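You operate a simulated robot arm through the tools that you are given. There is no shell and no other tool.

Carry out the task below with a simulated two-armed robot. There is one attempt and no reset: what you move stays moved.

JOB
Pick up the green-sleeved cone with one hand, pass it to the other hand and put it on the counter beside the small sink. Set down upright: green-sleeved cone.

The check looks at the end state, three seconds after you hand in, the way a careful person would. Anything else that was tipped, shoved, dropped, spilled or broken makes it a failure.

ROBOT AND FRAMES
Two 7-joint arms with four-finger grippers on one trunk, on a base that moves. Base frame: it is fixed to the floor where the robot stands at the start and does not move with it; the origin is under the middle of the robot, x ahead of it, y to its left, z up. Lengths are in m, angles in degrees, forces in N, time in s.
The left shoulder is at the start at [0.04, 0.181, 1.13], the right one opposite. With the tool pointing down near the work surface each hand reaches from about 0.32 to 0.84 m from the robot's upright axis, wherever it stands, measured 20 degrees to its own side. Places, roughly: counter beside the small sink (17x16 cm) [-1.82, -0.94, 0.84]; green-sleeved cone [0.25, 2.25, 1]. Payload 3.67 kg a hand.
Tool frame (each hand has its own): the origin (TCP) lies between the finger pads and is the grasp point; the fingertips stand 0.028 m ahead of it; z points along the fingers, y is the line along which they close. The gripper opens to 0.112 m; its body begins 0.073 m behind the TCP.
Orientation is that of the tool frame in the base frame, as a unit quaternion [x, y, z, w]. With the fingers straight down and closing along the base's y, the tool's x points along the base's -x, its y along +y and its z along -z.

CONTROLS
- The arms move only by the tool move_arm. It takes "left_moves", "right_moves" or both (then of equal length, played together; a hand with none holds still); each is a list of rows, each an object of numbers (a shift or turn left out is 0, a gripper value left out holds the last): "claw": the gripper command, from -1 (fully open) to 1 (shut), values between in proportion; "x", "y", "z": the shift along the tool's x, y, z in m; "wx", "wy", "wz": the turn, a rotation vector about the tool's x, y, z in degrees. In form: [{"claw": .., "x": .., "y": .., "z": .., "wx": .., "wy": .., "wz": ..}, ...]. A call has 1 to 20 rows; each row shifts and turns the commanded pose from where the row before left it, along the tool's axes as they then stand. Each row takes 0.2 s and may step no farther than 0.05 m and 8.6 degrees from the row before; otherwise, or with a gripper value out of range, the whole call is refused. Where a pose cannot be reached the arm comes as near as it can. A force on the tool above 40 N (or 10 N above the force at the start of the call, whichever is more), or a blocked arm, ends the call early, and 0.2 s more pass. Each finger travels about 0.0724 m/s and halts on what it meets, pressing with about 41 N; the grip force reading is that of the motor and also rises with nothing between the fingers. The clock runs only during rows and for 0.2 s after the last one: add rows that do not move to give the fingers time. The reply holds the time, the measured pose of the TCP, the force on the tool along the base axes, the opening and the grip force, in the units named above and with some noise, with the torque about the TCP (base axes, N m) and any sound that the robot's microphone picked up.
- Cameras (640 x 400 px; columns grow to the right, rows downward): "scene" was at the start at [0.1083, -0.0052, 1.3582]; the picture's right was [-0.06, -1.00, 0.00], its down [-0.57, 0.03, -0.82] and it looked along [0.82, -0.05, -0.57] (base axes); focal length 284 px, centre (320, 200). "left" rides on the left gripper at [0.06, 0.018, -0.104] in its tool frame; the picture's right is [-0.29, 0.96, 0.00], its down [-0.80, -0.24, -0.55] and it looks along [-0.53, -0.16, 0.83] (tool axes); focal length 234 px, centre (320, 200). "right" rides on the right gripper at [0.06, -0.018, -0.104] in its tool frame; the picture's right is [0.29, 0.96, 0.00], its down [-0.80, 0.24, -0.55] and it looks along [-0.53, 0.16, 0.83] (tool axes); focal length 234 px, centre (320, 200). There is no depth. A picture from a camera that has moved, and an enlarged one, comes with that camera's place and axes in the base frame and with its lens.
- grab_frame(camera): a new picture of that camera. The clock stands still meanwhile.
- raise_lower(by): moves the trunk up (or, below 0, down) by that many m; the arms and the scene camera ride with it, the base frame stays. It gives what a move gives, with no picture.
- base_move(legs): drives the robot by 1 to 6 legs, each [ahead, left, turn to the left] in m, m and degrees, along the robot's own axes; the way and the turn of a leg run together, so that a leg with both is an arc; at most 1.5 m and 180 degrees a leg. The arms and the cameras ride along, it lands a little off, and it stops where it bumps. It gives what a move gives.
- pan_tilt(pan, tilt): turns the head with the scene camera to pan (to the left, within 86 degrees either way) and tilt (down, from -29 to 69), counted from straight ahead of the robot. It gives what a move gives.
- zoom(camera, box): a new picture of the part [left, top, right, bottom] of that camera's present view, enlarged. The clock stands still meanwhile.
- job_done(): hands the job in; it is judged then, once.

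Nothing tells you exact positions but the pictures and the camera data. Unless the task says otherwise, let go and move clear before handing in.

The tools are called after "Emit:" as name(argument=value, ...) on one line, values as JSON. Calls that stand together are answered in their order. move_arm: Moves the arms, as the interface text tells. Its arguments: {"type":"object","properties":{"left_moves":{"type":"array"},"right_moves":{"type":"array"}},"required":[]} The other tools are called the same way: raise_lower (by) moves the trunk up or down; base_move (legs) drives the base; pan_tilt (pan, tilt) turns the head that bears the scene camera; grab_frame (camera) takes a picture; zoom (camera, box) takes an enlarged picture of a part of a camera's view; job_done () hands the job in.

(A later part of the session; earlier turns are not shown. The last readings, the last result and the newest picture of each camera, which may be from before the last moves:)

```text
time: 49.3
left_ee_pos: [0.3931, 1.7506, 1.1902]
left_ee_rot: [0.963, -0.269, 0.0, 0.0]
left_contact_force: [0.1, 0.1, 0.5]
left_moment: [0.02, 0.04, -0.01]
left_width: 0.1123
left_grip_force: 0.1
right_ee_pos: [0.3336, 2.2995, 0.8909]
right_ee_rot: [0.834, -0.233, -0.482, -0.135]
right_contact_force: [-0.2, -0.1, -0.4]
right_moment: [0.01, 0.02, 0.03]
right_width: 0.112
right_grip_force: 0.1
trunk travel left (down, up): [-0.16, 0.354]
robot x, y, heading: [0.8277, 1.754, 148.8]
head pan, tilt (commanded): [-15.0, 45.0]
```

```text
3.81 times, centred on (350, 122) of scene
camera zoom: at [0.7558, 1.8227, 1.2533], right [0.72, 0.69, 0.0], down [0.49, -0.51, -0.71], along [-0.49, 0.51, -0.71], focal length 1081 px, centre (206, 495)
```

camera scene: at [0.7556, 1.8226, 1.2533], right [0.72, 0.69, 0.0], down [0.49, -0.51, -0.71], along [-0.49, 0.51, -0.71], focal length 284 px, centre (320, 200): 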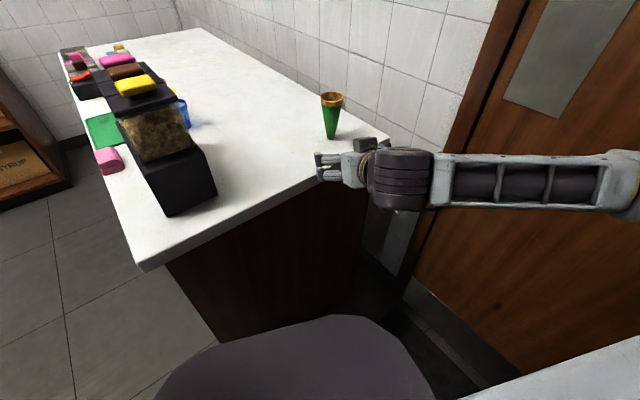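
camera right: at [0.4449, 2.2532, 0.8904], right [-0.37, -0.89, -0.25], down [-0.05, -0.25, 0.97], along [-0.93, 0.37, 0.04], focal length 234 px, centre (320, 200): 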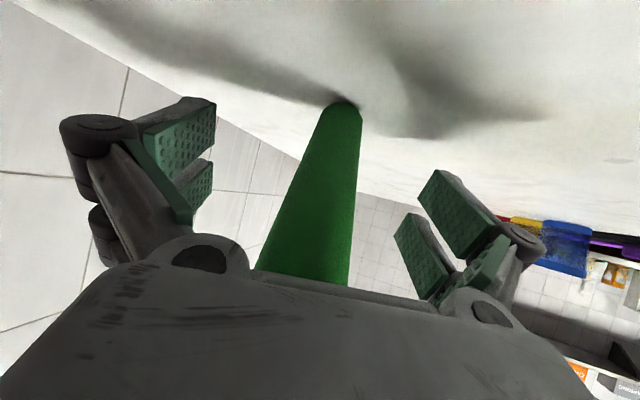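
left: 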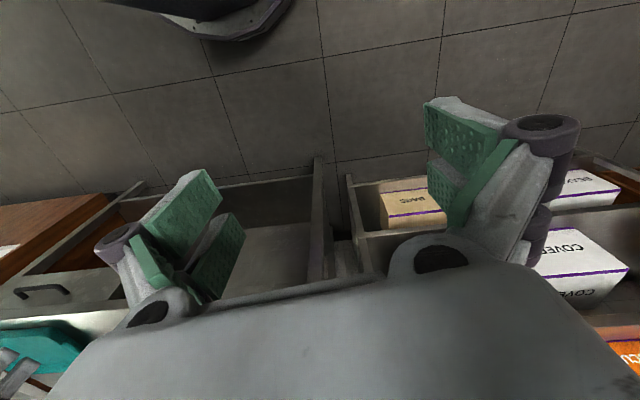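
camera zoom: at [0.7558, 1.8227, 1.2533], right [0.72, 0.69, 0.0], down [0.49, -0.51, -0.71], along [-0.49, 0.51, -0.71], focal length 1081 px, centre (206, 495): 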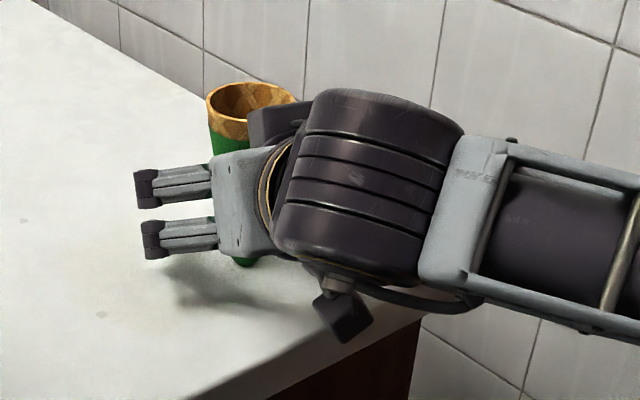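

The cone is centred between the fingers and nothing is touching. Closing the right gripper now, with time for the fingers to settle.

Emit:
move_arm(right_moves=[{"claw": 1}, {"claw": 1}, {"claw": 1}, {"claw": 1}, {"claw": 1}, {"claw": 1}])

Emit:
grab_frame(camera="right")

Emit:
zoom(camera="scene", box=[280, 70, 420, 175])

```text
time: 50.7
left_ee_pos: [0.3924, 1.7505, 1.1901]
left_ee_rot: [0.963, -0.27, 0.0, 0.0]
left_contact_force: [0.2, -0.5, 0.4]
left_moment: [-0.03, 0.01, -0.01]
left_width: 0.112
left_grip_force: 0.0
right_ee_pos: [0.3343, 2.301, 0.8905]
right_ee_rot: [0.834, -0.234, -0.482, -0.135]
right_contact_force: [0.1, -0.6, -0.6]
right_moment: [0.0, 0.0, -0.01]
right_width: 0.0339
right_grip_force: 14.0
trunk travel left (down, up): [-0.16, 0.354]
robot x, y, heading: [0.8321, 1.7495, 148.6]
head pan, tilt (commanded): [-15.0, 45.0]
```

```text
taken
camera right: at [0.4448, 2.2533, 0.8903], right [-0.37, -0.89, -0.25], down [-0.05, -0.25, 0.97], along [-0.93, 0.37, 0.04], focal length 234 px, centre (320, 200)
```

right: 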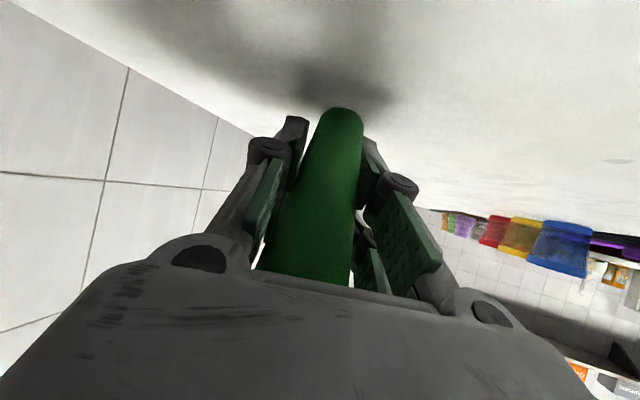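

```text
3.81 times, centred on (350, 122) of scene
camera zoom: at [0.7553, 1.8228, 1.2533], right [0.72, 0.69, 0.0], down [0.49, -0.51, -0.71], along [-0.49, 0.51, -0.71], focal length 1081 px, centre (206, 495)
```

zoom: 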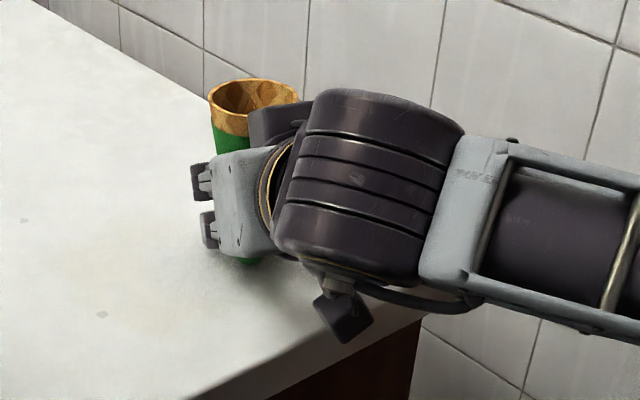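

The grip is on, with width 0.034 and the reading at 14 N. I'll give it a moment more to build force.

Emit:
move_arm(right_moves=[{"claw": 1}, {"claw": 1}, {"claw": 1}])

```text
time: 51.5
left_ee_pos: [0.3936, 1.7501, 1.1889]
left_ee_rot: [0.963, -0.27, 0.0, -0.001]
left_contact_force: [0.1, 0.4, -0.1]
left_moment: [-0.02, -0.01, 0.02]
left_width: 0.1118
left_grip_force: 0.0
right_ee_pos: [0.3328, 2.3004, 0.89]
right_ee_rot: [0.835, -0.233, -0.481, -0.134]
right_contact_force: [-0.1, -0.3, 0.1]
right_moment: [0.03, -0.01, 0.0]
right_width: 0.0333
right_grip_force: 14.2
trunk travel left (down, up): [-0.16, 0.354]
robot x, y, heading: [0.8254, 1.7559, 148.7]
head pan, tilt (commanded): [-15.0, 45.0]
```

The grip is steady, so I'll lift slowly by 3 cm and check that the cone comes along.

Emit:
move_arm(right_moves=[{"claw": 1, "x": -0.0087, "z": -0.005}, {"x": -0.0087, "z": -0.005}, {"x": -0.0087, "z": -0.005}, {}])

Emit:
grab_frame(camera="right")

Emit:
zoom(camera="scene", box=[280, 50, 420, 155])

```text
time: 52.5
left_ee_pos: [0.3939, 1.7508, 1.1905]
left_ee_rot: [0.963, -0.27, 0.0, 0.0]
left_contact_force: [-0.6, -0.2, -0.3]
left_moment: [0.0, -0.01, 0.01]
left_width: 0.1119
left_grip_force: 0.1
right_ee_pos: [0.3351, 2.2989, 0.9194]
right_ee_rot: [0.834, -0.233, -0.482, -0.134]
right_contact_force: [0.2, -0.2, -1.2]
right_moment: [0.02, -0.02, 0.04]
right_width: 0.033
right_grip_force: 14.1
trunk travel left (down, up): [-0.16, 0.354]
robot x, y, heading: [0.8331, 1.7539, 148.6]
head pan, tilt (commanded): [-15.0, 45.0]
```

```text
taken
camera right: at [0.4454, 2.2527, 0.9203], right [-0.37, -0.89, -0.25], down [-0.05, -0.25, 0.97], along [-0.93, 0.37, 0.04], focal length 234 px, centre (320, 200)
```

right: 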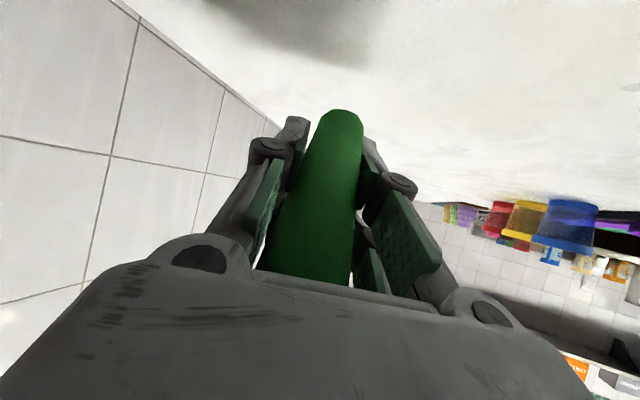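

```text
3.81 times, centred on (350, 102) of scene
camera zoom: at [0.7552, 1.8229, 1.2533], right [0.72, 0.69, 0.0], down [0.49, -0.51, -0.71], along [-0.49, 0.51, -0.71], focal length 1081 px, centre (206, 571)
```

zoom: 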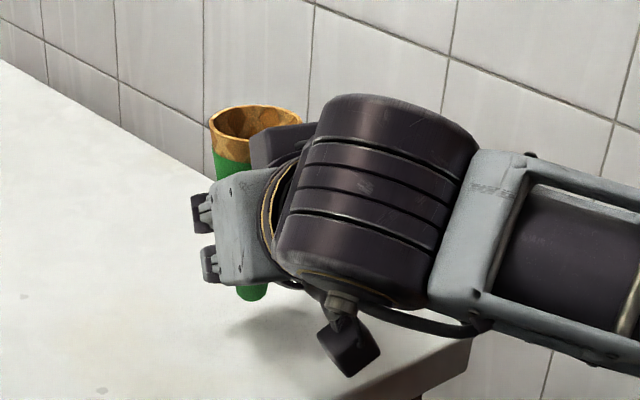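

The cone is off the counter, upright and firmly held. I'll raise the trunk, then draw the hand straight back off the counter before moving the base.

Emit:
raise_lower(by=0.25)

Emit:
move_arm(right_moves=[{"claw": 1, "x": 0.015, "z": -0.026}, {"x": 0.015, "z": -0.026}, {"x": 0.015, "z": -0.026}, {"x": 0.015, "z": -0.026}, {"x": 0.015, "z": -0.026}, {}])

Emit:
grab_frame(camera="scene")

```text
time: 55.0
left_ee_pos: [0.3918, 1.7512, 1.4386]
left_ee_rot: [0.963, -0.269, 0.0, -0.001]
left_contact_force: [0.2, 0.8, 0.4]
left_moment: [0.02, 0.01, -0.02]
left_width: 0.1121
left_grip_force: 0.0
right_ee_pos: [0.3337, 2.299, 1.1704]
right_ee_rot: [0.834, -0.233, -0.482, -0.134]
right_contact_force: [0.5, -0.4, 0.0]
right_moment: [0.0, 0.0, 0.02]
right_width: 0.0323
right_grip_force: 13.9
trunk travel left (down, up): [-0.41, 0.104]
robot x, y, heading: [0.8288, 1.7534, 148.8]
head pan, tilt (commanded): [-15.0, 45.0]
```

```text
time: 56.5
left_ee_pos: [0.3909, 1.7518, 1.4388]
left_ee_rot: [0.963, -0.269, 0.0, -0.001]
left_contact_force: [-0.4, -0.9, -0.2]
left_moment: [0.02, -0.01, 0.0]
left_width: 0.1117
left_grip_force: 0.1
right_ee_pos: [0.4635, 2.2248, 1.1675]
right_ee_rot: [0.834, -0.233, -0.482, -0.135]
right_contact_force: [-0.7, 0.5, 0.0]
right_moment: [0.0, 0.02, -0.03]
right_width: 0.0324
right_grip_force: 13.8
trunk travel left (down, up): [-0.41, 0.104]
robot x, y, heading: [0.8335, 1.7507, 148.7]
head pan, tilt (commanded): [-15.0, 45.0]
```

```text
taken
camera scene: at [0.7545, 1.8231, 1.5026], right [0.72, 0.69, 0.0], down [0.49, -0.51, -0.71], along [-0.49, 0.51, -0.71], focal length 284 px, centre (320, 200)
```

scene: 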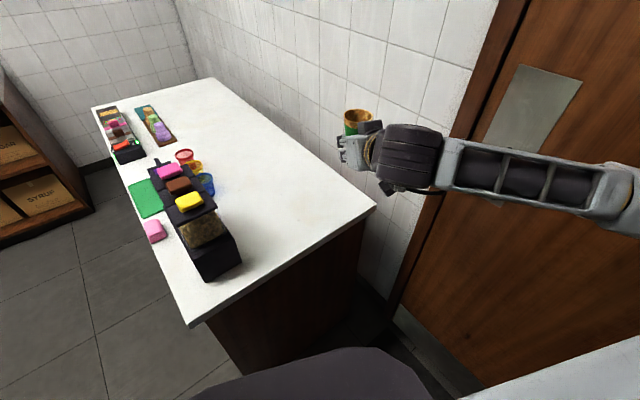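

The cone is clear of the counter and still upright in the hand. I'll drive the base back out the way it came, into open floor.

Emit:
base_move(legs=[[-0.14, 0.22, 0], [-0.18, 0.26, 0]])

Emit:
pan_tilt(pan=0, tilt=40)

Emit:
grab_frame(camera="scene")

Emit:
grab_frame(camera="right")

```text
time: 60.0
left_ee_pos: [0.4218, 1.1828, 1.4395]
left_ee_rot: [0.963, -0.269, 0.002, 0.0]
left_contact_force: [-0.5, 0.6, -0.3]
left_moment: [-0.02, 0.06, 0.01]
left_width: 0.1119
left_grip_force: 0.0
right_ee_pos: [0.494, 1.654, 1.1684]
right_ee_rot: [0.834, -0.234, -0.482, -0.135]
right_contact_force: [0.0, -0.4, -0.9]
right_moment: [0.01, 0.04, 0.04]
right_width: 0.032
right_grip_force: 14.7
trunk travel left (down, up): [-0.41, 0.104]
robot x, y, heading: [0.8589, 1.1824, 148.5]
head pan, tilt (commanded): [-15.0, 45.0]
```

```text
time: 60.8
left_ee_pos: [0.4234, 1.1801, 1.4391]
left_ee_rot: [0.963, -0.271, 0.0, 0.0]
left_contact_force: [-0.7, 0.0, 0.6]
left_moment: [0.02, 0.02, 0.0]
left_width: 0.112
left_grip_force: 0.1
right_ee_pos: [0.4937, 1.6525, 1.1685]
right_ee_rot: [0.833, -0.234, -0.483, -0.136]
right_contact_force: [0.3, 0.6, -0.5]
right_moment: [0.01, 0.01, 0.01]
right_width: 0.0322
right_grip_force: 14.1
trunk travel left (down, up): [-0.41, 0.104]
robot x, y, heading: [0.8584, 1.1813, 148.5]
head pan, tilt (commanded): [0.0, 40.0]
```

```text
taken
camera scene: at [0.7686, 1.2356, 1.5099], right [0.52, 0.85, 0.0], down [0.55, -0.34, -0.77], along [-0.65, 0.4, -0.64], focal length 284 px, centre (320, 200)
```

scene: 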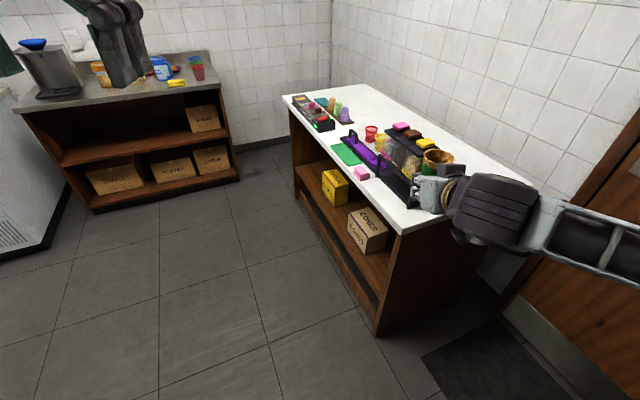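

```text
taken
camera right: at [0.605, 1.6049, 1.1687], right [-0.38, -0.89, -0.25], down [-0.06, -0.25, 0.97], along [-0.93, 0.38, 0.04], focal length 234 px, centre (320, 200)
```

right: 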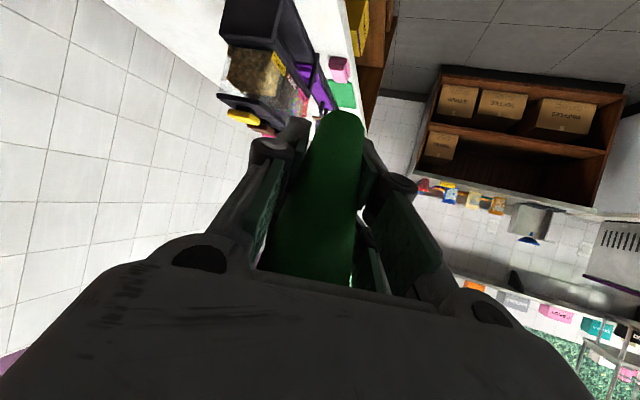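

The cone is stable, and I'm between the counter and the shelves. I'll drive to the open middle of the room and face -x, toward the sink side, to do the handover with space around.

Emit:
base_move(legs=[[0.24, 1.06, 0], [0, 0, 31.5]])

Emit:
pan_tilt(pan=10, tilt=15)

Emit:
grab_frame(camera="scene")

```text
time: 68.0
left_ee_pos: [-0.2666, 0.1947, 1.4387]
left_ee_rot: [1.0, 0.003, 0.0, 0.0]
left_contact_force: [-0.2, -0.4, -0.1]
left_moment: [0.03, 0.05, 0.0]
left_width: 0.112
left_grip_force: 0.1
right_ee_pos: [-0.4542, 0.6356, 1.1672]
right_ee_rot: [0.866, 0.002, -0.5, 0.001]
right_contact_force: [0.0, 0.9, -0.3]
right_moment: [-0.03, 0.01, -0.02]
right_width: 0.0314
right_grip_force: 14.0
trunk travel left (down, up): [-0.41, 0.104]
robot x, y, heading: [0.1039, 0.4219, -180.2]
head pan, tilt (commanded): [0.0, 40.0]
```

```text
time: 68.9
left_ee_pos: [-0.2666, 0.1952, 1.4381]
left_ee_rot: [1.0, 0.002, 0.0, 0.0]
left_contact_force: [0.7, -0.4, 0.8]
left_moment: [0.01, 0.05, 0.02]
left_width: 0.112
left_grip_force: 0.0
right_ee_pos: [-0.4528, 0.634, 1.1678]
right_ee_rot: [0.866, 0.003, -0.5, 0.002]
right_contact_force: [0.0, 0.7, -0.6]
right_moment: [0.0, -0.01, -0.02]
right_width: 0.0315
right_grip_force: 14.0
trunk travel left (down, up): [-0.41, 0.104]
robot x, y, heading: [0.1048, 0.4224, -179.6]
head pan, tilt (commanded): [10.0, 15.0]
```

```text
taken
camera scene: at [-0.0082, 0.4083, 1.5494], right [-0.18, 0.98, 0.0], down [0.26, 0.05, -0.97], along [-0.95, -0.17, -0.26], focal length 284 px, centre (320, 200)
```

scene: 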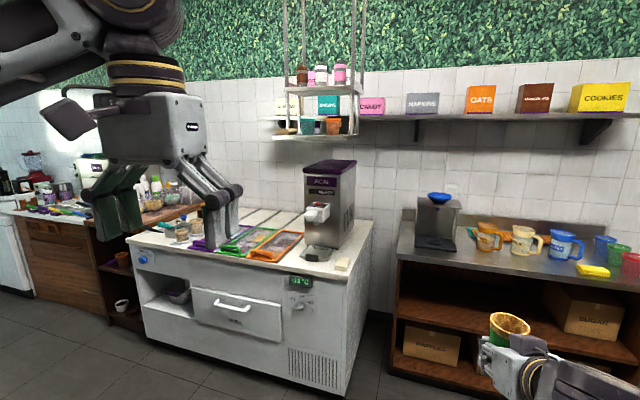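

The cone is still held upright, but the grip width is creeping down, so I'll do the handover soon. I'll aim the head at the hands and check how the cone sits.

Emit:
pan_tilt(pan=-15, tilt=35)

Emit:
grab_frame(camera="scene")

Emit:
grab_frame(camera="right")

Emit:
zoom(camera="scene", box=[280, 140, 400, 230])

```text
time: 69.8
left_ee_pos: [-0.2663, 0.1946, 1.4396]
left_ee_rot: [1.0, 0.003, 0.0, 0.001]
left_contact_force: [0.7, -0.5, 0.4]
left_moment: [0.01, -0.01, 0.01]
left_width: 0.112
left_grip_force: 0.1
right_ee_pos: [-0.4533, 0.6344, 1.1688]
right_ee_rot: [0.866, 0.002, -0.5, 0.002]
right_contact_force: [0.3, 0.8, 0.0]
right_moment: [0.0, -0.01, 0.02]
right_width: 0.0313
right_grip_force: 14.2
trunk travel left (down, up): [-0.41, 0.104]
robot x, y, heading: [0.1032, 0.4239, -179.9]
head pan, tilt (commanded): [-15.0, 35.0]
```

```text
taken
camera scene: at [-0.0014, 0.4471, 1.5175], right [0.25, 0.97, 0.0], down [0.55, -0.15, -0.82], along [-0.79, 0.21, -0.57], focal length 284 px, centre (320, 200)
```

scene: 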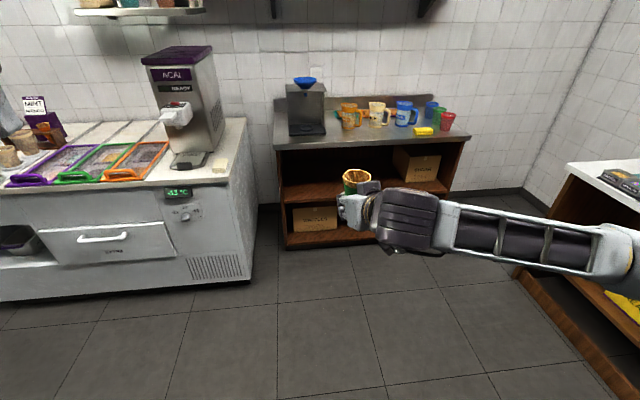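

```text
taken
camera right: at [-0.3342, 0.6532, 1.1684], right [0.15, -0.96, -0.25], down [0.08, -0.24, 0.97], along [-0.99, -0.16, 0.04], focal length 234 px, centre (320, 200)
```

right: 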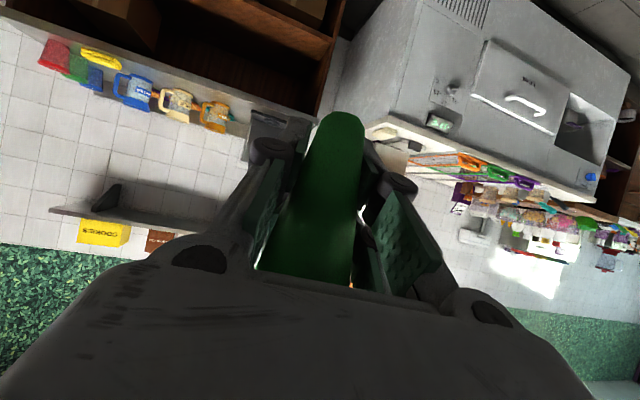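

```text
4.44 times, centred on (340, 185) of scene
camera zoom: at [-0.0014, 0.4471, 1.5175], right [0.25, 0.97, 0.0], down [0.55, -0.15, -0.82], along [-0.79, 0.21, -0.57], focal length 1261 px, centre (231, 267)
```

zoom: 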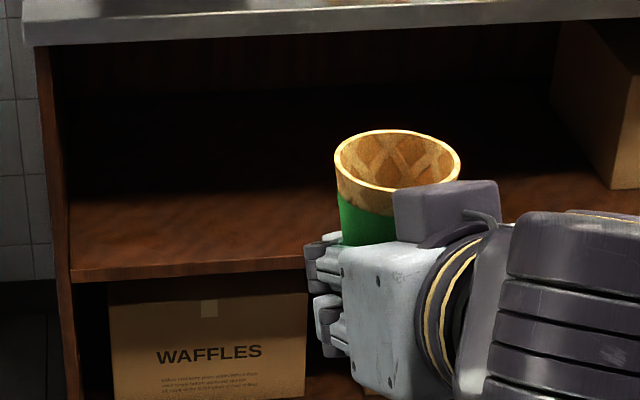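

The cone sits straight and its rim is about 7 cm above the right grasp point, with no real slip visible in the hand camera. I'll bring the right hand to the midline in front of me for the handover.

Emit:
move_arm(right_moves=[{"claw": 1, "y": 0.03}, {"y": 0.03}, {"y": 0.03}, {"y": 0.03}, {"y": 0.03}, {"y": 0.03}, {"y": 0.02}, {}])

Emit:
pan_tilt(pan=0, tilt=35)

Emit:
grab_frame(camera="scene")

Emit:
grab_frame(camera="right")

```text
time: 71.6
left_ee_pos: [-0.266, 0.1941, 1.4393]
left_ee_rot: [1.0, 0.003, 0.0, 0.0]
left_contact_force: [0.7, 0.9, 0.3]
left_moment: [-0.02, -0.01, 0.03]
left_width: 0.1118
left_grip_force: 0.0
right_ee_pos: [-0.452, 0.4353, 1.168]
right_ee_rot: [0.866, 0.002, -0.5, 0.002]
right_contact_force: [0.2, 0.4, -0.1]
right_moment: [-0.02, 0.02, -0.03]
right_width: 0.0314
right_grip_force: 14.2
trunk travel left (down, up): [-0.41, 0.104]
robot x, y, heading: [0.1048, 0.4256, -179.8]
head pan, tilt (commanded): [-15.0, 35.0]
```

```text
time: 72.4
left_ee_pos: [-0.2673, 0.1957, 1.4391]
left_ee_rot: [1.0, 0.002, 0.0, -0.001]
left_contact_force: [0.0, -0.7, 0.3]
left_moment: [0.0, 0.01, -0.02]
left_width: 0.112
left_grip_force: 0.1
right_ee_pos: [-0.4521, 0.434, 1.1682]
right_ee_rot: [0.866, 0.002, -0.499, 0.001]
right_contact_force: [-0.9, -0.1, -0.3]
right_moment: [0.02, -0.03, 0.01]
right_width: 0.0314
right_grip_force: 13.5
trunk travel left (down, up): [-0.41, 0.104]
robot x, y, heading: [0.1016, 0.4259, -179.6]
head pan, tilt (commanded): [0.0, 35.0]
```

```text
taken
camera scene: at [-0.0044, 0.4244, 1.5175], right [0.0, 1.0, 0.0], down [0.57, 0.0, -0.82], along [-0.82, 0.0, -0.57], focal length 284 px, centre (320, 200)
```

scene: 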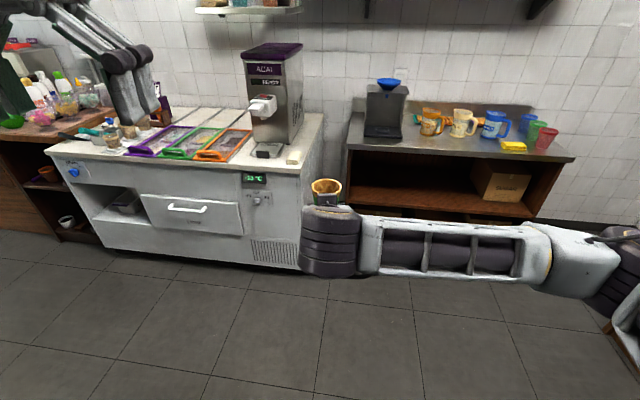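

```text
taken
camera right: at [-0.3328, 0.4528, 1.1685], right [0.15, -0.96, -0.25], down [0.08, -0.24, 0.97], along [-0.99, -0.16, 0.04], focal length 234 px, centre (320, 200)
```

right: 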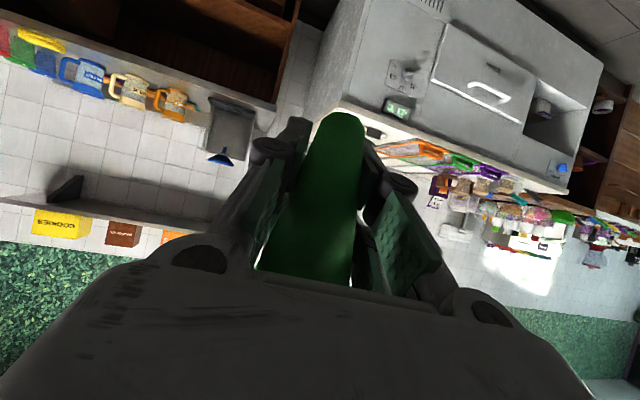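

The right hand with the cone is now at the midline. I'll zoom in on the rim to get its exact place before bringing the left hand over it.

Emit:
zoom(camera="scene", box=[280, 150, 380, 220])

```text
5.71 times, centred on (330, 185) of scene
camera zoom: at [-0.0044, 0.4244, 1.5175], right [0.0, 1.0, 0.0], down [0.57, 0.0, -0.82], along [-0.82, 0.0, -0.57], focal length 1621 px, centre (263, 286)
```

zoom: 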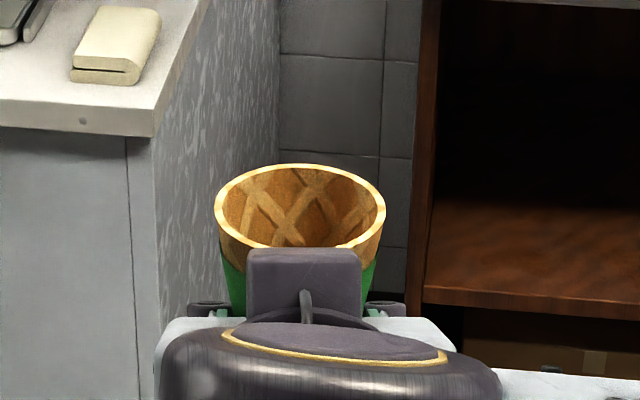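

The rim's centre is at about (-0.45, 0.436, 1.238), 7 cm above the right grasp point, and the cone is upright. I'll bring the open left hand over it, staying 20 cm above for now.

Emit:
move_arm(left_moves=[{"claw": -1, "x": -0.0262, "y": -0.0344}, {"x": -0.0262, "y": -0.0344}, {"x": -0.0262, "y": -0.0344}, {"x": -0.0262, "y": -0.0344}, {"x": -0.0262, "y": -0.0344}, {"x": -0.0262, "y": -0.0344}, {"x": -0.0262, "y": -0.0344}, {}])

Emit:
grab_frame(camera="left")

Emit:
grab_frame(camera="scene")

```text
time: 74.2
left_ee_pos: [-0.4515, 0.4334, 1.4352]
left_ee_rot: [1.0, 0.002, 0.0, -0.001]
left_contact_force: [-0.2, -0.6, 0.4]
left_moment: [0.02, 0.02, -0.03]
left_width: 0.1118
left_grip_force: 0.1
right_ee_pos: [-0.4522, 0.4334, 1.1683]
right_ee_rot: [0.866, 0.003, -0.5, 0.001]
right_contact_force: [0.4, -0.6, -0.2]
right_moment: [0.03, -0.01, -0.01]
right_width: 0.031
right_grip_force: 13.7
trunk travel left (down, up): [-0.41, 0.104]
robot x, y, heading: [0.1061, 0.4238, -179.9]
head pan, tilt (commanded): [0.0, 35.0]
```

```text
taken
camera left: at [-0.3928, 0.4161, 1.5408], right [-0.28, -0.96, 0.0], down [-0.8, 0.23, 0.55], along [-0.53, 0.16, -0.83], focal length 234 px, centre (320, 200)
```

left: 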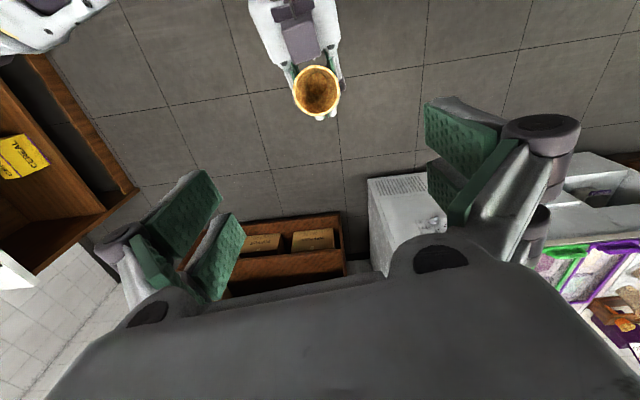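

```text
taken
camera scene: at [-0.004, 0.4231, 1.5175], right [0.0, 1.0, 0.0], down [0.57, 0.0, -0.82], along [-0.82, 0.0, -0.57], focal length 284 px, centre (320, 200)
```

scene: 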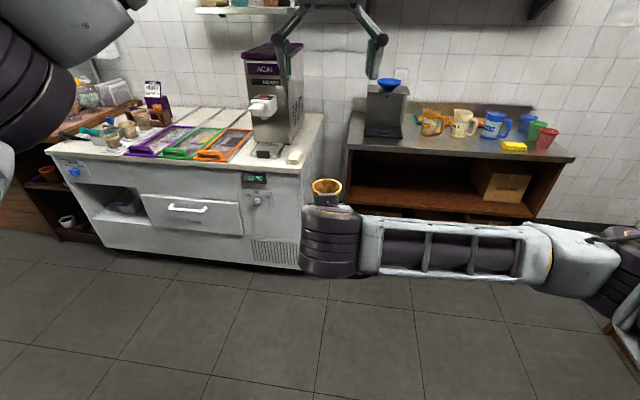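

The left camera sees the rim below it. I'll zoom in to measure the offset precisely.

Emit:
zoom(camera="left", box=[260, 50, 380, 130])

```text
5.00 times, centred on (320, 90) of left
camera zoom: at [-0.3928, 0.4161, 1.5408], right [-0.28, -0.96, 0.0], down [-0.8, 0.23, 0.55], along [-0.53, 0.16, -0.83], focal length 1171 px, centre (320, 750)
```

zoom: 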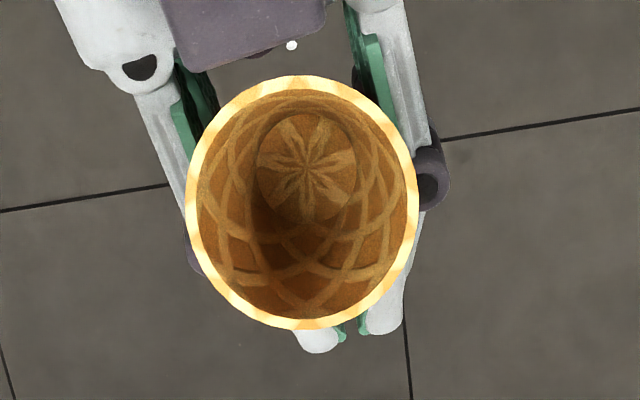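

Precise measurement puts the cone's rim centre at (-0.432, 0.432, 1.240). It sits nearly vertical, about 1.7 cm nearer the right palm than I'd assumed. I'll lower the left hand partway, then check clearances.

Emit:
move_arm(left_moves=[{"claw": -1, "x": 0.0065, "y": 0.0014, "z": 0.035}, {"z": 0.04}, {"z": 0.04}, {"z": 0.02}, {}])

Emit:
grab_frame(camera="left")

Emit:
grab_frame(camera="scene")

Emit:
zoom(camera="scene", box=[240, 60, 420, 240])

```text
time: 75.4
left_ee_pos: [-0.4436, 0.4313, 1.3039]
left_ee_rot: [1.0, 0.003, -0.001, 0.0]
left_contact_force: [-0.4, 0.1, 0.3]
left_moment: [-0.01, 0.01, -0.02]
left_width: 0.1122
left_grip_force: 0.0
right_ee_pos: [-0.4518, 0.4337, 1.1685]
right_ee_rot: [0.866, 0.002, -0.5, 0.001]
right_contact_force: [0.7, -0.3, -0.4]
right_moment: [-0.03, 0.0, 0.0]
right_width: 0.031
right_grip_force: 13.7
trunk travel left (down, up): [-0.41, 0.104]
robot x, y, heading: [0.1045, 0.4249, -179.6]
head pan, tilt (commanded): [0.0, 35.0]
```

```text
taken
camera left: at [-0.3849, 0.4143, 1.4081], right [-0.28, -0.96, 0.0], down [-0.8, 0.24, 0.55], along [-0.53, 0.16, -0.83], focal length 234 px, centre (320, 200)
```

left: 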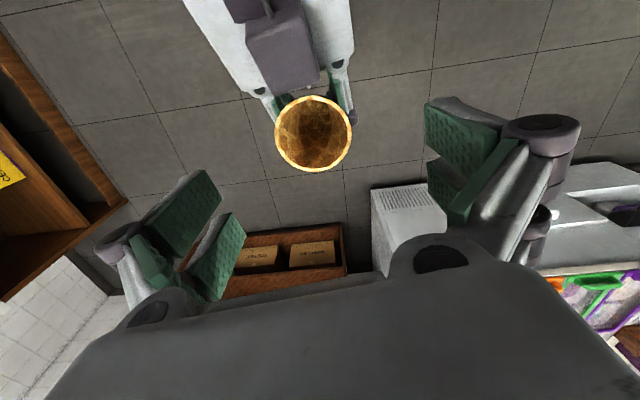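

```text
taken
camera scene: at [-0.0041, 0.4242, 1.5175], right [0.0, 1.0, 0.0], down [0.57, 0.0, -0.82], along [-0.82, 0.0, -0.57], focal length 284 px, centre (320, 200)
```

scene: 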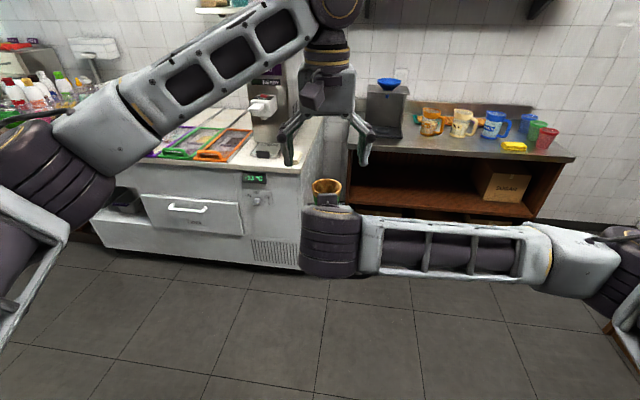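

```text
2.22 times, centred on (330, 150) of scene
camera zoom: at [-0.0041, 0.4242, 1.5175], right [0.0, 1.0, 0.0], down [0.57, 0.0, -0.82], along [-0.82, 0.0, -0.57], focal length 630 px, centre (298, 311)
```

zoom: 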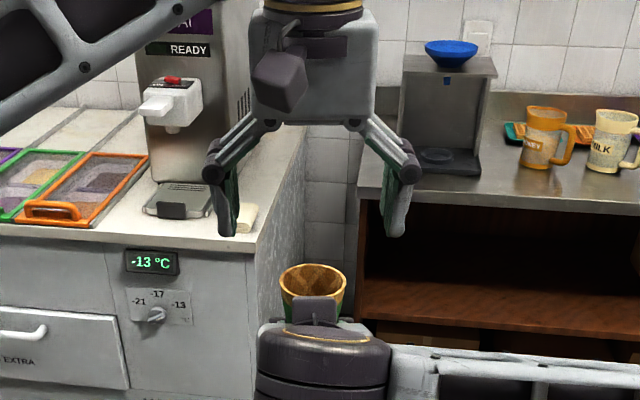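

The rim is centred sideways between the left fingers and 1.1 cm toward me, as planned, to keep away from the right hand's body. I'll descend the last 5 cm slowly so the rim sits in the left pads.

Emit:
move_arm(left_moves=[{"claw": -1, "y": -0.0015, "z": 0.018}, {"z": 0.018}, {"z": 0.016}, {}])

Emit:
grab_frame(camera="left")

Emit:
zoom(camera="scene", box=[260, 100, 400, 230])

Emit:
grab_frame(camera="right")

```text
time: 76.4
left_ee_pos: [-0.4449, 0.4348, 1.2525]
left_ee_rot: [1.0, 0.003, -0.001, 0.0]
left_contact_force: [0.3, -0.9, 0.4]
left_moment: [0.0, -0.01, -0.02]
left_width: 0.112
left_grip_force: 0.0
right_ee_pos: [-0.4512, 0.4349, 1.1693]
right_ee_rot: [0.865, 0.003, -0.501, 0.002]
right_contact_force: [0.5, -0.4, -0.3]
right_moment: [0.0, 0.02, 0.0]
right_width: 0.0311
right_grip_force: 13.6
trunk travel left (down, up): [-0.41, 0.104]
robot x, y, heading: [0.1052, 0.4244, -179.9]
head pan, tilt (commanded): [0.0, 35.0]
```

```text
taken
camera left: at [-0.3862, 0.4165, 1.356], right [-0.28, -0.96, 0.0], down [-0.8, 0.24, 0.55], along [-0.53, 0.16, -0.83], focal length 234 px, centre (320, 200)
```

left: 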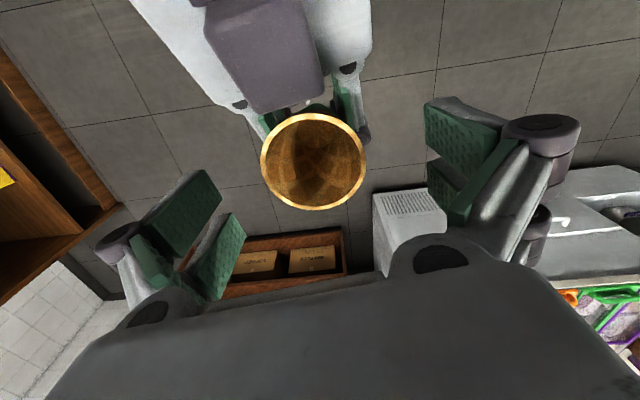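

```text
3.08 times, centred on (330, 165) of scene
camera zoom: at [-0.0044, 0.4245, 1.5175], right [0.0, 1.0, 0.0], down [0.57, 0.0, -0.82], along [-0.82, 0.0, -0.57], focal length 873 px, centre (289, 308)
```

zoom: 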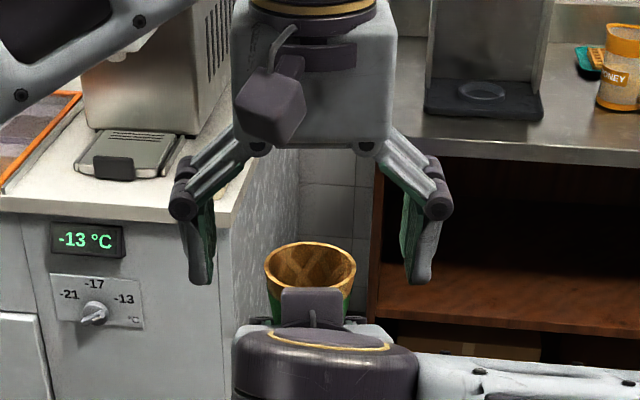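

```text
taken
camera right: at [-0.3329, 0.453, 1.1685], right [0.15, -0.96, -0.25], down [0.08, -0.24, 0.97], along [-0.99, -0.16, 0.04], focal length 234 px, centre (320, 200)
```

right: 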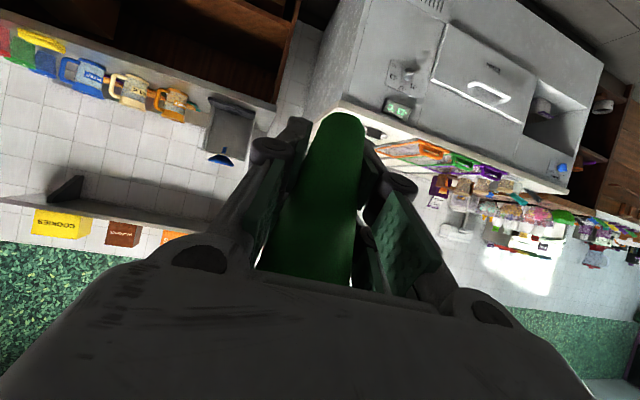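

The rim now sits about 1.5 cm above the left fingertips, centred between the open pads, and neither hand touches the other. Closing the left gripper on the rim while the right one still holds.

Emit:
move_arm(left_moves=[{"claw": 1}, {"claw": 1}, {"claw": 1}, {"claw": 1}, {"claw": 1}, {"claw": 1}])

Emit:
grab_frame(camera="left")

Emit:
zoom(camera="scene", box=[260, 100, 400, 230])

```text
time: 77.8
left_ee_pos: [-0.4445, 0.4343, 1.2516]
left_ee_rot: [1.0, 0.003, 0.001, 0.001]
left_contact_force: [-0.3, 2.6, 2.1]
left_moment: [0.05, 0.0, -0.04]
left_width: 0.0502
left_grip_force: 14.3
right_ee_pos: [-0.4521, 0.4346, 1.1677]
right_ee_rot: [0.866, 0.002, -0.5, 0.001]
right_contact_force: [0.1, -1.4, -2.8]
right_moment: [0.08, 0.02, 0.01]
right_width: 0.0306
right_grip_force: 13.6
trunk travel left (down, up): [-0.41, 0.104]
robot x, y, heading: [0.1002, 0.4226, -180.1]
head pan, tilt (commanded): [0.0, 35.0]
```

```text
taken
camera left: at [-0.3862, 0.4166, 1.3561], right [-0.28, -0.96, 0.0], down [-0.8, 0.24, 0.55], along [-0.53, 0.16, -0.83], focal length 234 px, centre (320, 200)
```

left: 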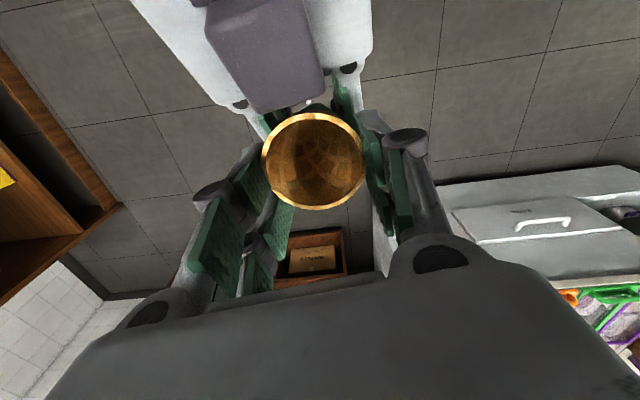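

```text
3.08 times, centred on (330, 165) of scene
camera zoom: at [-0.0045, 0.4245, 1.5174], right [0.0, 1.0, 0.0], down [0.57, 0.0, -0.82], along [-0.82, 0.0, -0.57], focal length 873 px, centre (289, 308)
```

zoom: 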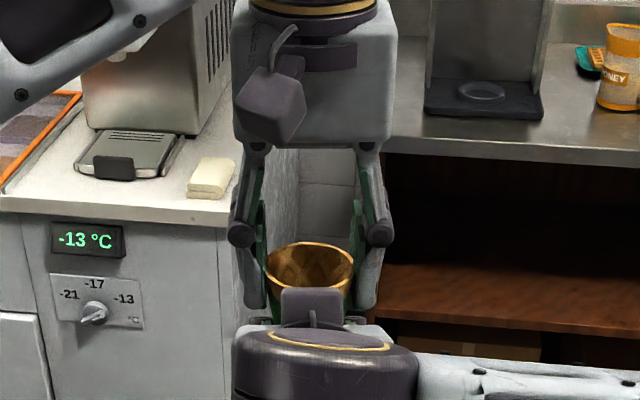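

Both hands now hold the cone: left width 0.050 and right 0.031, with only small reaction forces. I'll open the right gripper part-way, letting the left hand take the cone, and look.

Emit:
move_arm(right_moves=[{"claw": 0.4}, {"claw": 0.2}, {"claw": 0.0}, {"claw": -0.3}, {"claw": -0.3}, {"claw": -0.3}], left_moves=[{"claw": 1}, {"claw": 1}, {"claw": 1}, {"claw": 1}, {"claw": 1}, {"claw": 1}])

Emit:
grab_frame(camera="left")

Emit:
grab_frame(camera="right")

Emit:
zoom(camera="scene", box=[260, 100, 400, 230])

```text
time: 79.2
left_ee_pos: [-0.4441, 0.4343, 1.2516]
left_ee_rot: [1.0, 0.002, 0.0, 0.0]
left_contact_force: [-0.5, 0.1, -0.3]
left_moment: [-0.03, 0.0, 0.01]
left_width: 0.05
left_grip_force: 14.4
right_ee_pos: [-0.4518, 0.4333, 1.1688]
right_ee_rot: [0.866, 0.003, -0.5, 0.001]
right_contact_force: [-0.2, 0.4, -0.2]
right_moment: [-0.01, -0.04, -0.02]
right_width: 0.0728
right_grip_force: 0.1
trunk travel left (down, up): [-0.41, 0.104]
robot x, y, heading: [0.1026, 0.4222, -180.0]
head pan, tilt (commanded): [0.0, 35.0]
```

```text
taken
camera left: at [-0.3863, 0.4165, 1.356], right [-0.28, -0.96, 0.0], down [-0.8, 0.24, 0.55], along [-0.53, 0.16, -0.83], focal length 234 px, centre (320, 200)
```

left: 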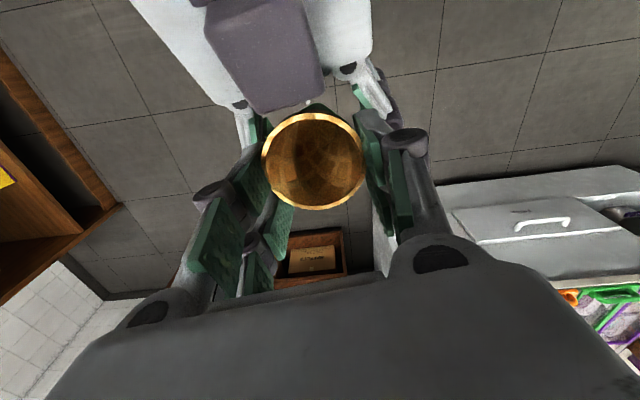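

```text
taken
camera right: at [-0.3329, 0.4529, 1.1684], right [0.15, -0.96, -0.25], down [0.08, -0.24, 0.97], along [-0.99, -0.16, 0.04], focal length 234 px, centre (320, 200)
```

right: 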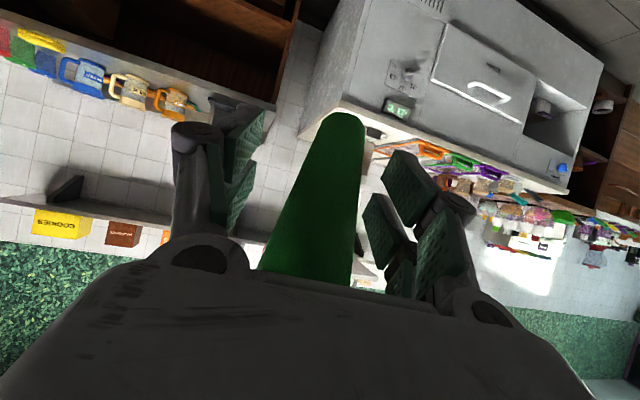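

```text
3.08 times, centred on (330, 165) of scene
camera zoom: at [-0.0045, 0.4245, 1.5175], right [0.0, 1.0, 0.0], down [0.57, 0.0, -0.82], along [-0.82, 0.0, -0.57], focal length 873 px, centre (289, 308)
```

zoom: 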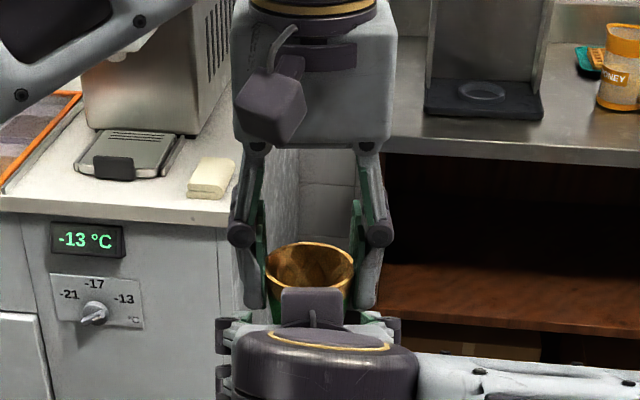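

The left hand now carries the cone alone and it hasn't moved. I'll withdraw the right hand straight back and slightly down, away from the left fingers.

Emit:
move_arm(right_moves=[{"claw": -0.3, "x": 0.0202, "z": -0.023}, {"x": 0.0202, "z": -0.023}, {"x": 0.0202, "z": -0.023}, {"x": 0.0202, "z": -0.023}, {}], left_moves=[{"claw": 1}, {"claw": 1}, {"claw": 1}, {"claw": 1}, {"claw": 1}])

Emit:
grab_frame(camera="right")

Emit:
grab_frame(camera="scene")

```text
time: 80.4
left_ee_pos: [-0.4461, 0.4344, 1.2524]
left_ee_rot: [1.0, 0.003, 0.0, 0.0]
left_contact_force: [0.2, -0.6, -1.1]
left_moment: [-0.01, 0.0, 0.01]
left_width: 0.0502
left_grip_force: 13.8
right_ee_pos: [-0.3316, 0.4355, 1.1435]
right_ee_rot: [0.866, 0.002, -0.501, 0.001]
right_contact_force: [-0.1, 0.6, 0.2]
right_moment: [0.03, 0.01, 0.0]
right_width: 0.0729
right_grip_force: 0.1
trunk travel left (down, up): [-0.41, 0.104]
robot x, y, heading: [0.104, 0.4249, -179.7]
head pan, tilt (commanded): [0.0, 35.0]
```

```text
taken
camera right: at [-0.2125, 0.4537, 1.1446], right [0.15, -0.96, -0.25], down [0.08, -0.24, 0.97], along [-0.99, -0.16, 0.04], focal length 234 px, centre (320, 200)
```

right: 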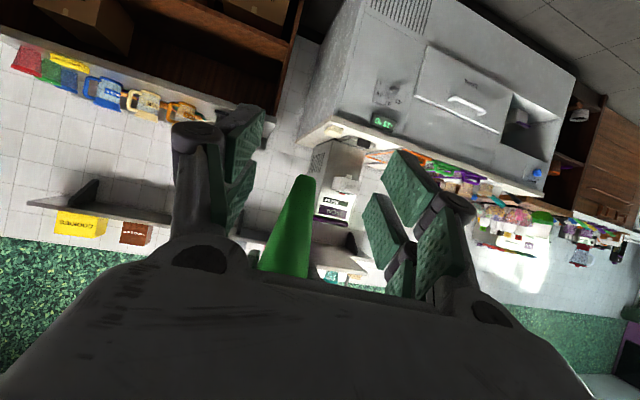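

```text
taken
camera scene: at [-0.005, 0.4248, 1.5174], right [0.0, 1.0, 0.0], down [0.57, 0.0, -0.82], along [-0.82, 0.0, -0.57], focal length 284 px, centre (320, 200)
```

scene: 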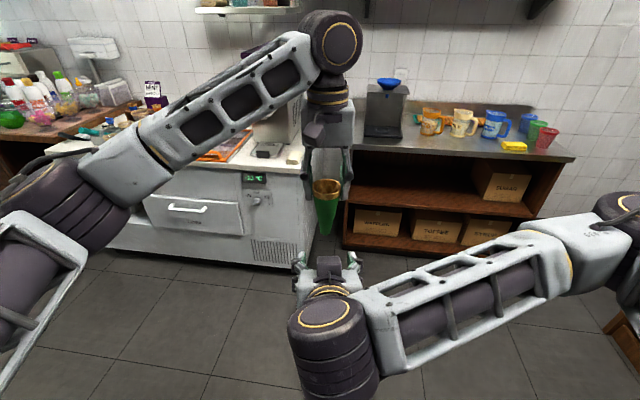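

The handover worked: the cone hangs straight in the left hand and the right hand is free. I'll move the right hand off to the side, then look toward the sink, about 35° to my left.

Emit:
move_arm(right_moves=[{"claw": -0.3, "y": -0.04}, {"y": -0.04}, {"y": -0.04}, {"y": -0.04}, {"y": -0.04}, {"y": -0.04}, {}])

Emit:
pan_tilt(pan=35, tilt=20)

Emit:
grab_frame(camera="scene")

```text
time: 82.0
left_ee_pos: [-0.4461, 0.4332, 1.2511]
left_ee_rot: [1.0, 0.003, 0.0, 0.0]
left_contact_force: [0.6, -0.8, -0.4]
left_moment: [0.01, -0.01, 0.01]
left_width: 0.0497
left_grip_force: 14.6
right_ee_pos: [-0.4187, 0.6225, 1.1298]
right_ee_rot: [0.866, 0.003, -0.499, 0.001]
right_contact_force: [0.4, -0.5, 0.3]
right_moment: [-0.01, 0.04, 0.03]
right_width: 0.0729
right_grip_force: 0.2
right hand out of reach, approached as far as the arm can: row 1, 2, 3, 4, 5, 6
trunk travel left (down, up): [-0.41, 0.104]
robot x, y, heading: [0.1051, 0.4233, -179.7]
head pan, tilt (commanded): [0.0, 35.0]
```

```text
time: 83.0
left_ee_pos: [-0.4449, 0.4347, 1.2518]
left_ee_rot: [1.0, 0.003, 0.0, 0.001]
left_contact_force: [0.4, 0.9, 0.0]
left_moment: [0.01, 0.0, 0.01]
left_width: 0.0499
left_grip_force: 14.2
right_ee_pos: [-0.4176, 0.6235, 1.1293]
right_ee_rot: [0.866, 0.002, -0.5, 0.001]
right_contact_force: [-0.3, 0.3, 0.4]
right_moment: [0.0, 0.02, 0.0]
right_width: 0.0728
right_grip_force: 0.0
trunk travel left (down, up): [-0.41, 0.104]
robot x, y, heading: [0.1039, 0.4246, -179.7]
head pan, tilt (commanded): [35.0, 20.0]
```

```text
taken
camera scene: at [0.0076, 0.3714, 1.5413], right [-0.58, 0.82, 0.0], down [0.28, 0.2, -0.94], along [-0.77, -0.54, -0.34], focal length 284 px, centre (320, 200)
```

scene: 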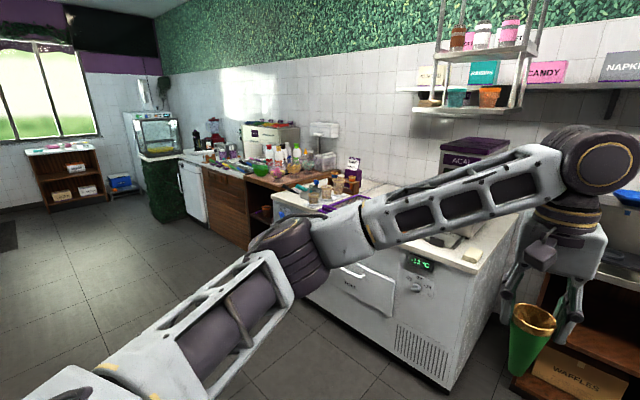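

The spot should project near pixel (318, 186), at the junction of the wooden counter and the freezer unit. I'll zoom in there.

Emit:
zoom(camera="scene", box=[180, 115, 400, 225])

Emit:
zoom(camera="scene", box=[260, 140, 370, 215])

```text
2.91 times, centred on (290, 170) of scene
camera zoom: at [0.0076, 0.3714, 1.5413], right [-0.58, 0.82, 0.0], down [0.28, 0.2, -0.94], along [-0.77, -0.54, -0.34], focal length 825 px, centre (407, 287)
```

zoom: 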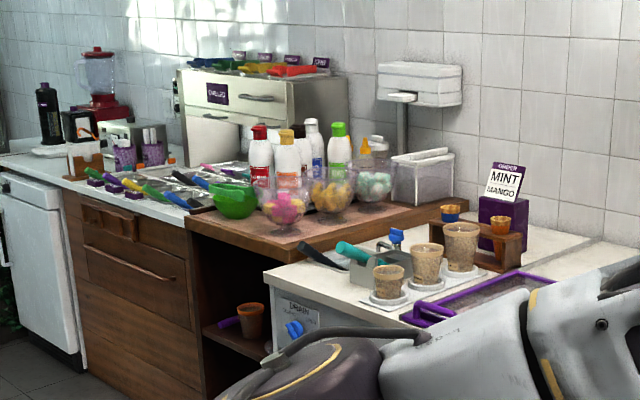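

```text
5.33 times, centred on (315, 178) of scene
camera zoom: at [0.0076, 0.3714, 1.5413], right [-0.58, 0.82, 0.0], down [0.28, 0.2, -0.94], along [-0.77, -0.54, -0.34], focal length 1513 px, centre (347, 320)
```

zoom: 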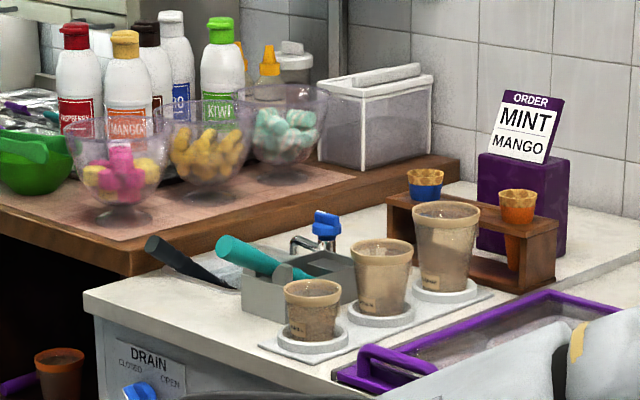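

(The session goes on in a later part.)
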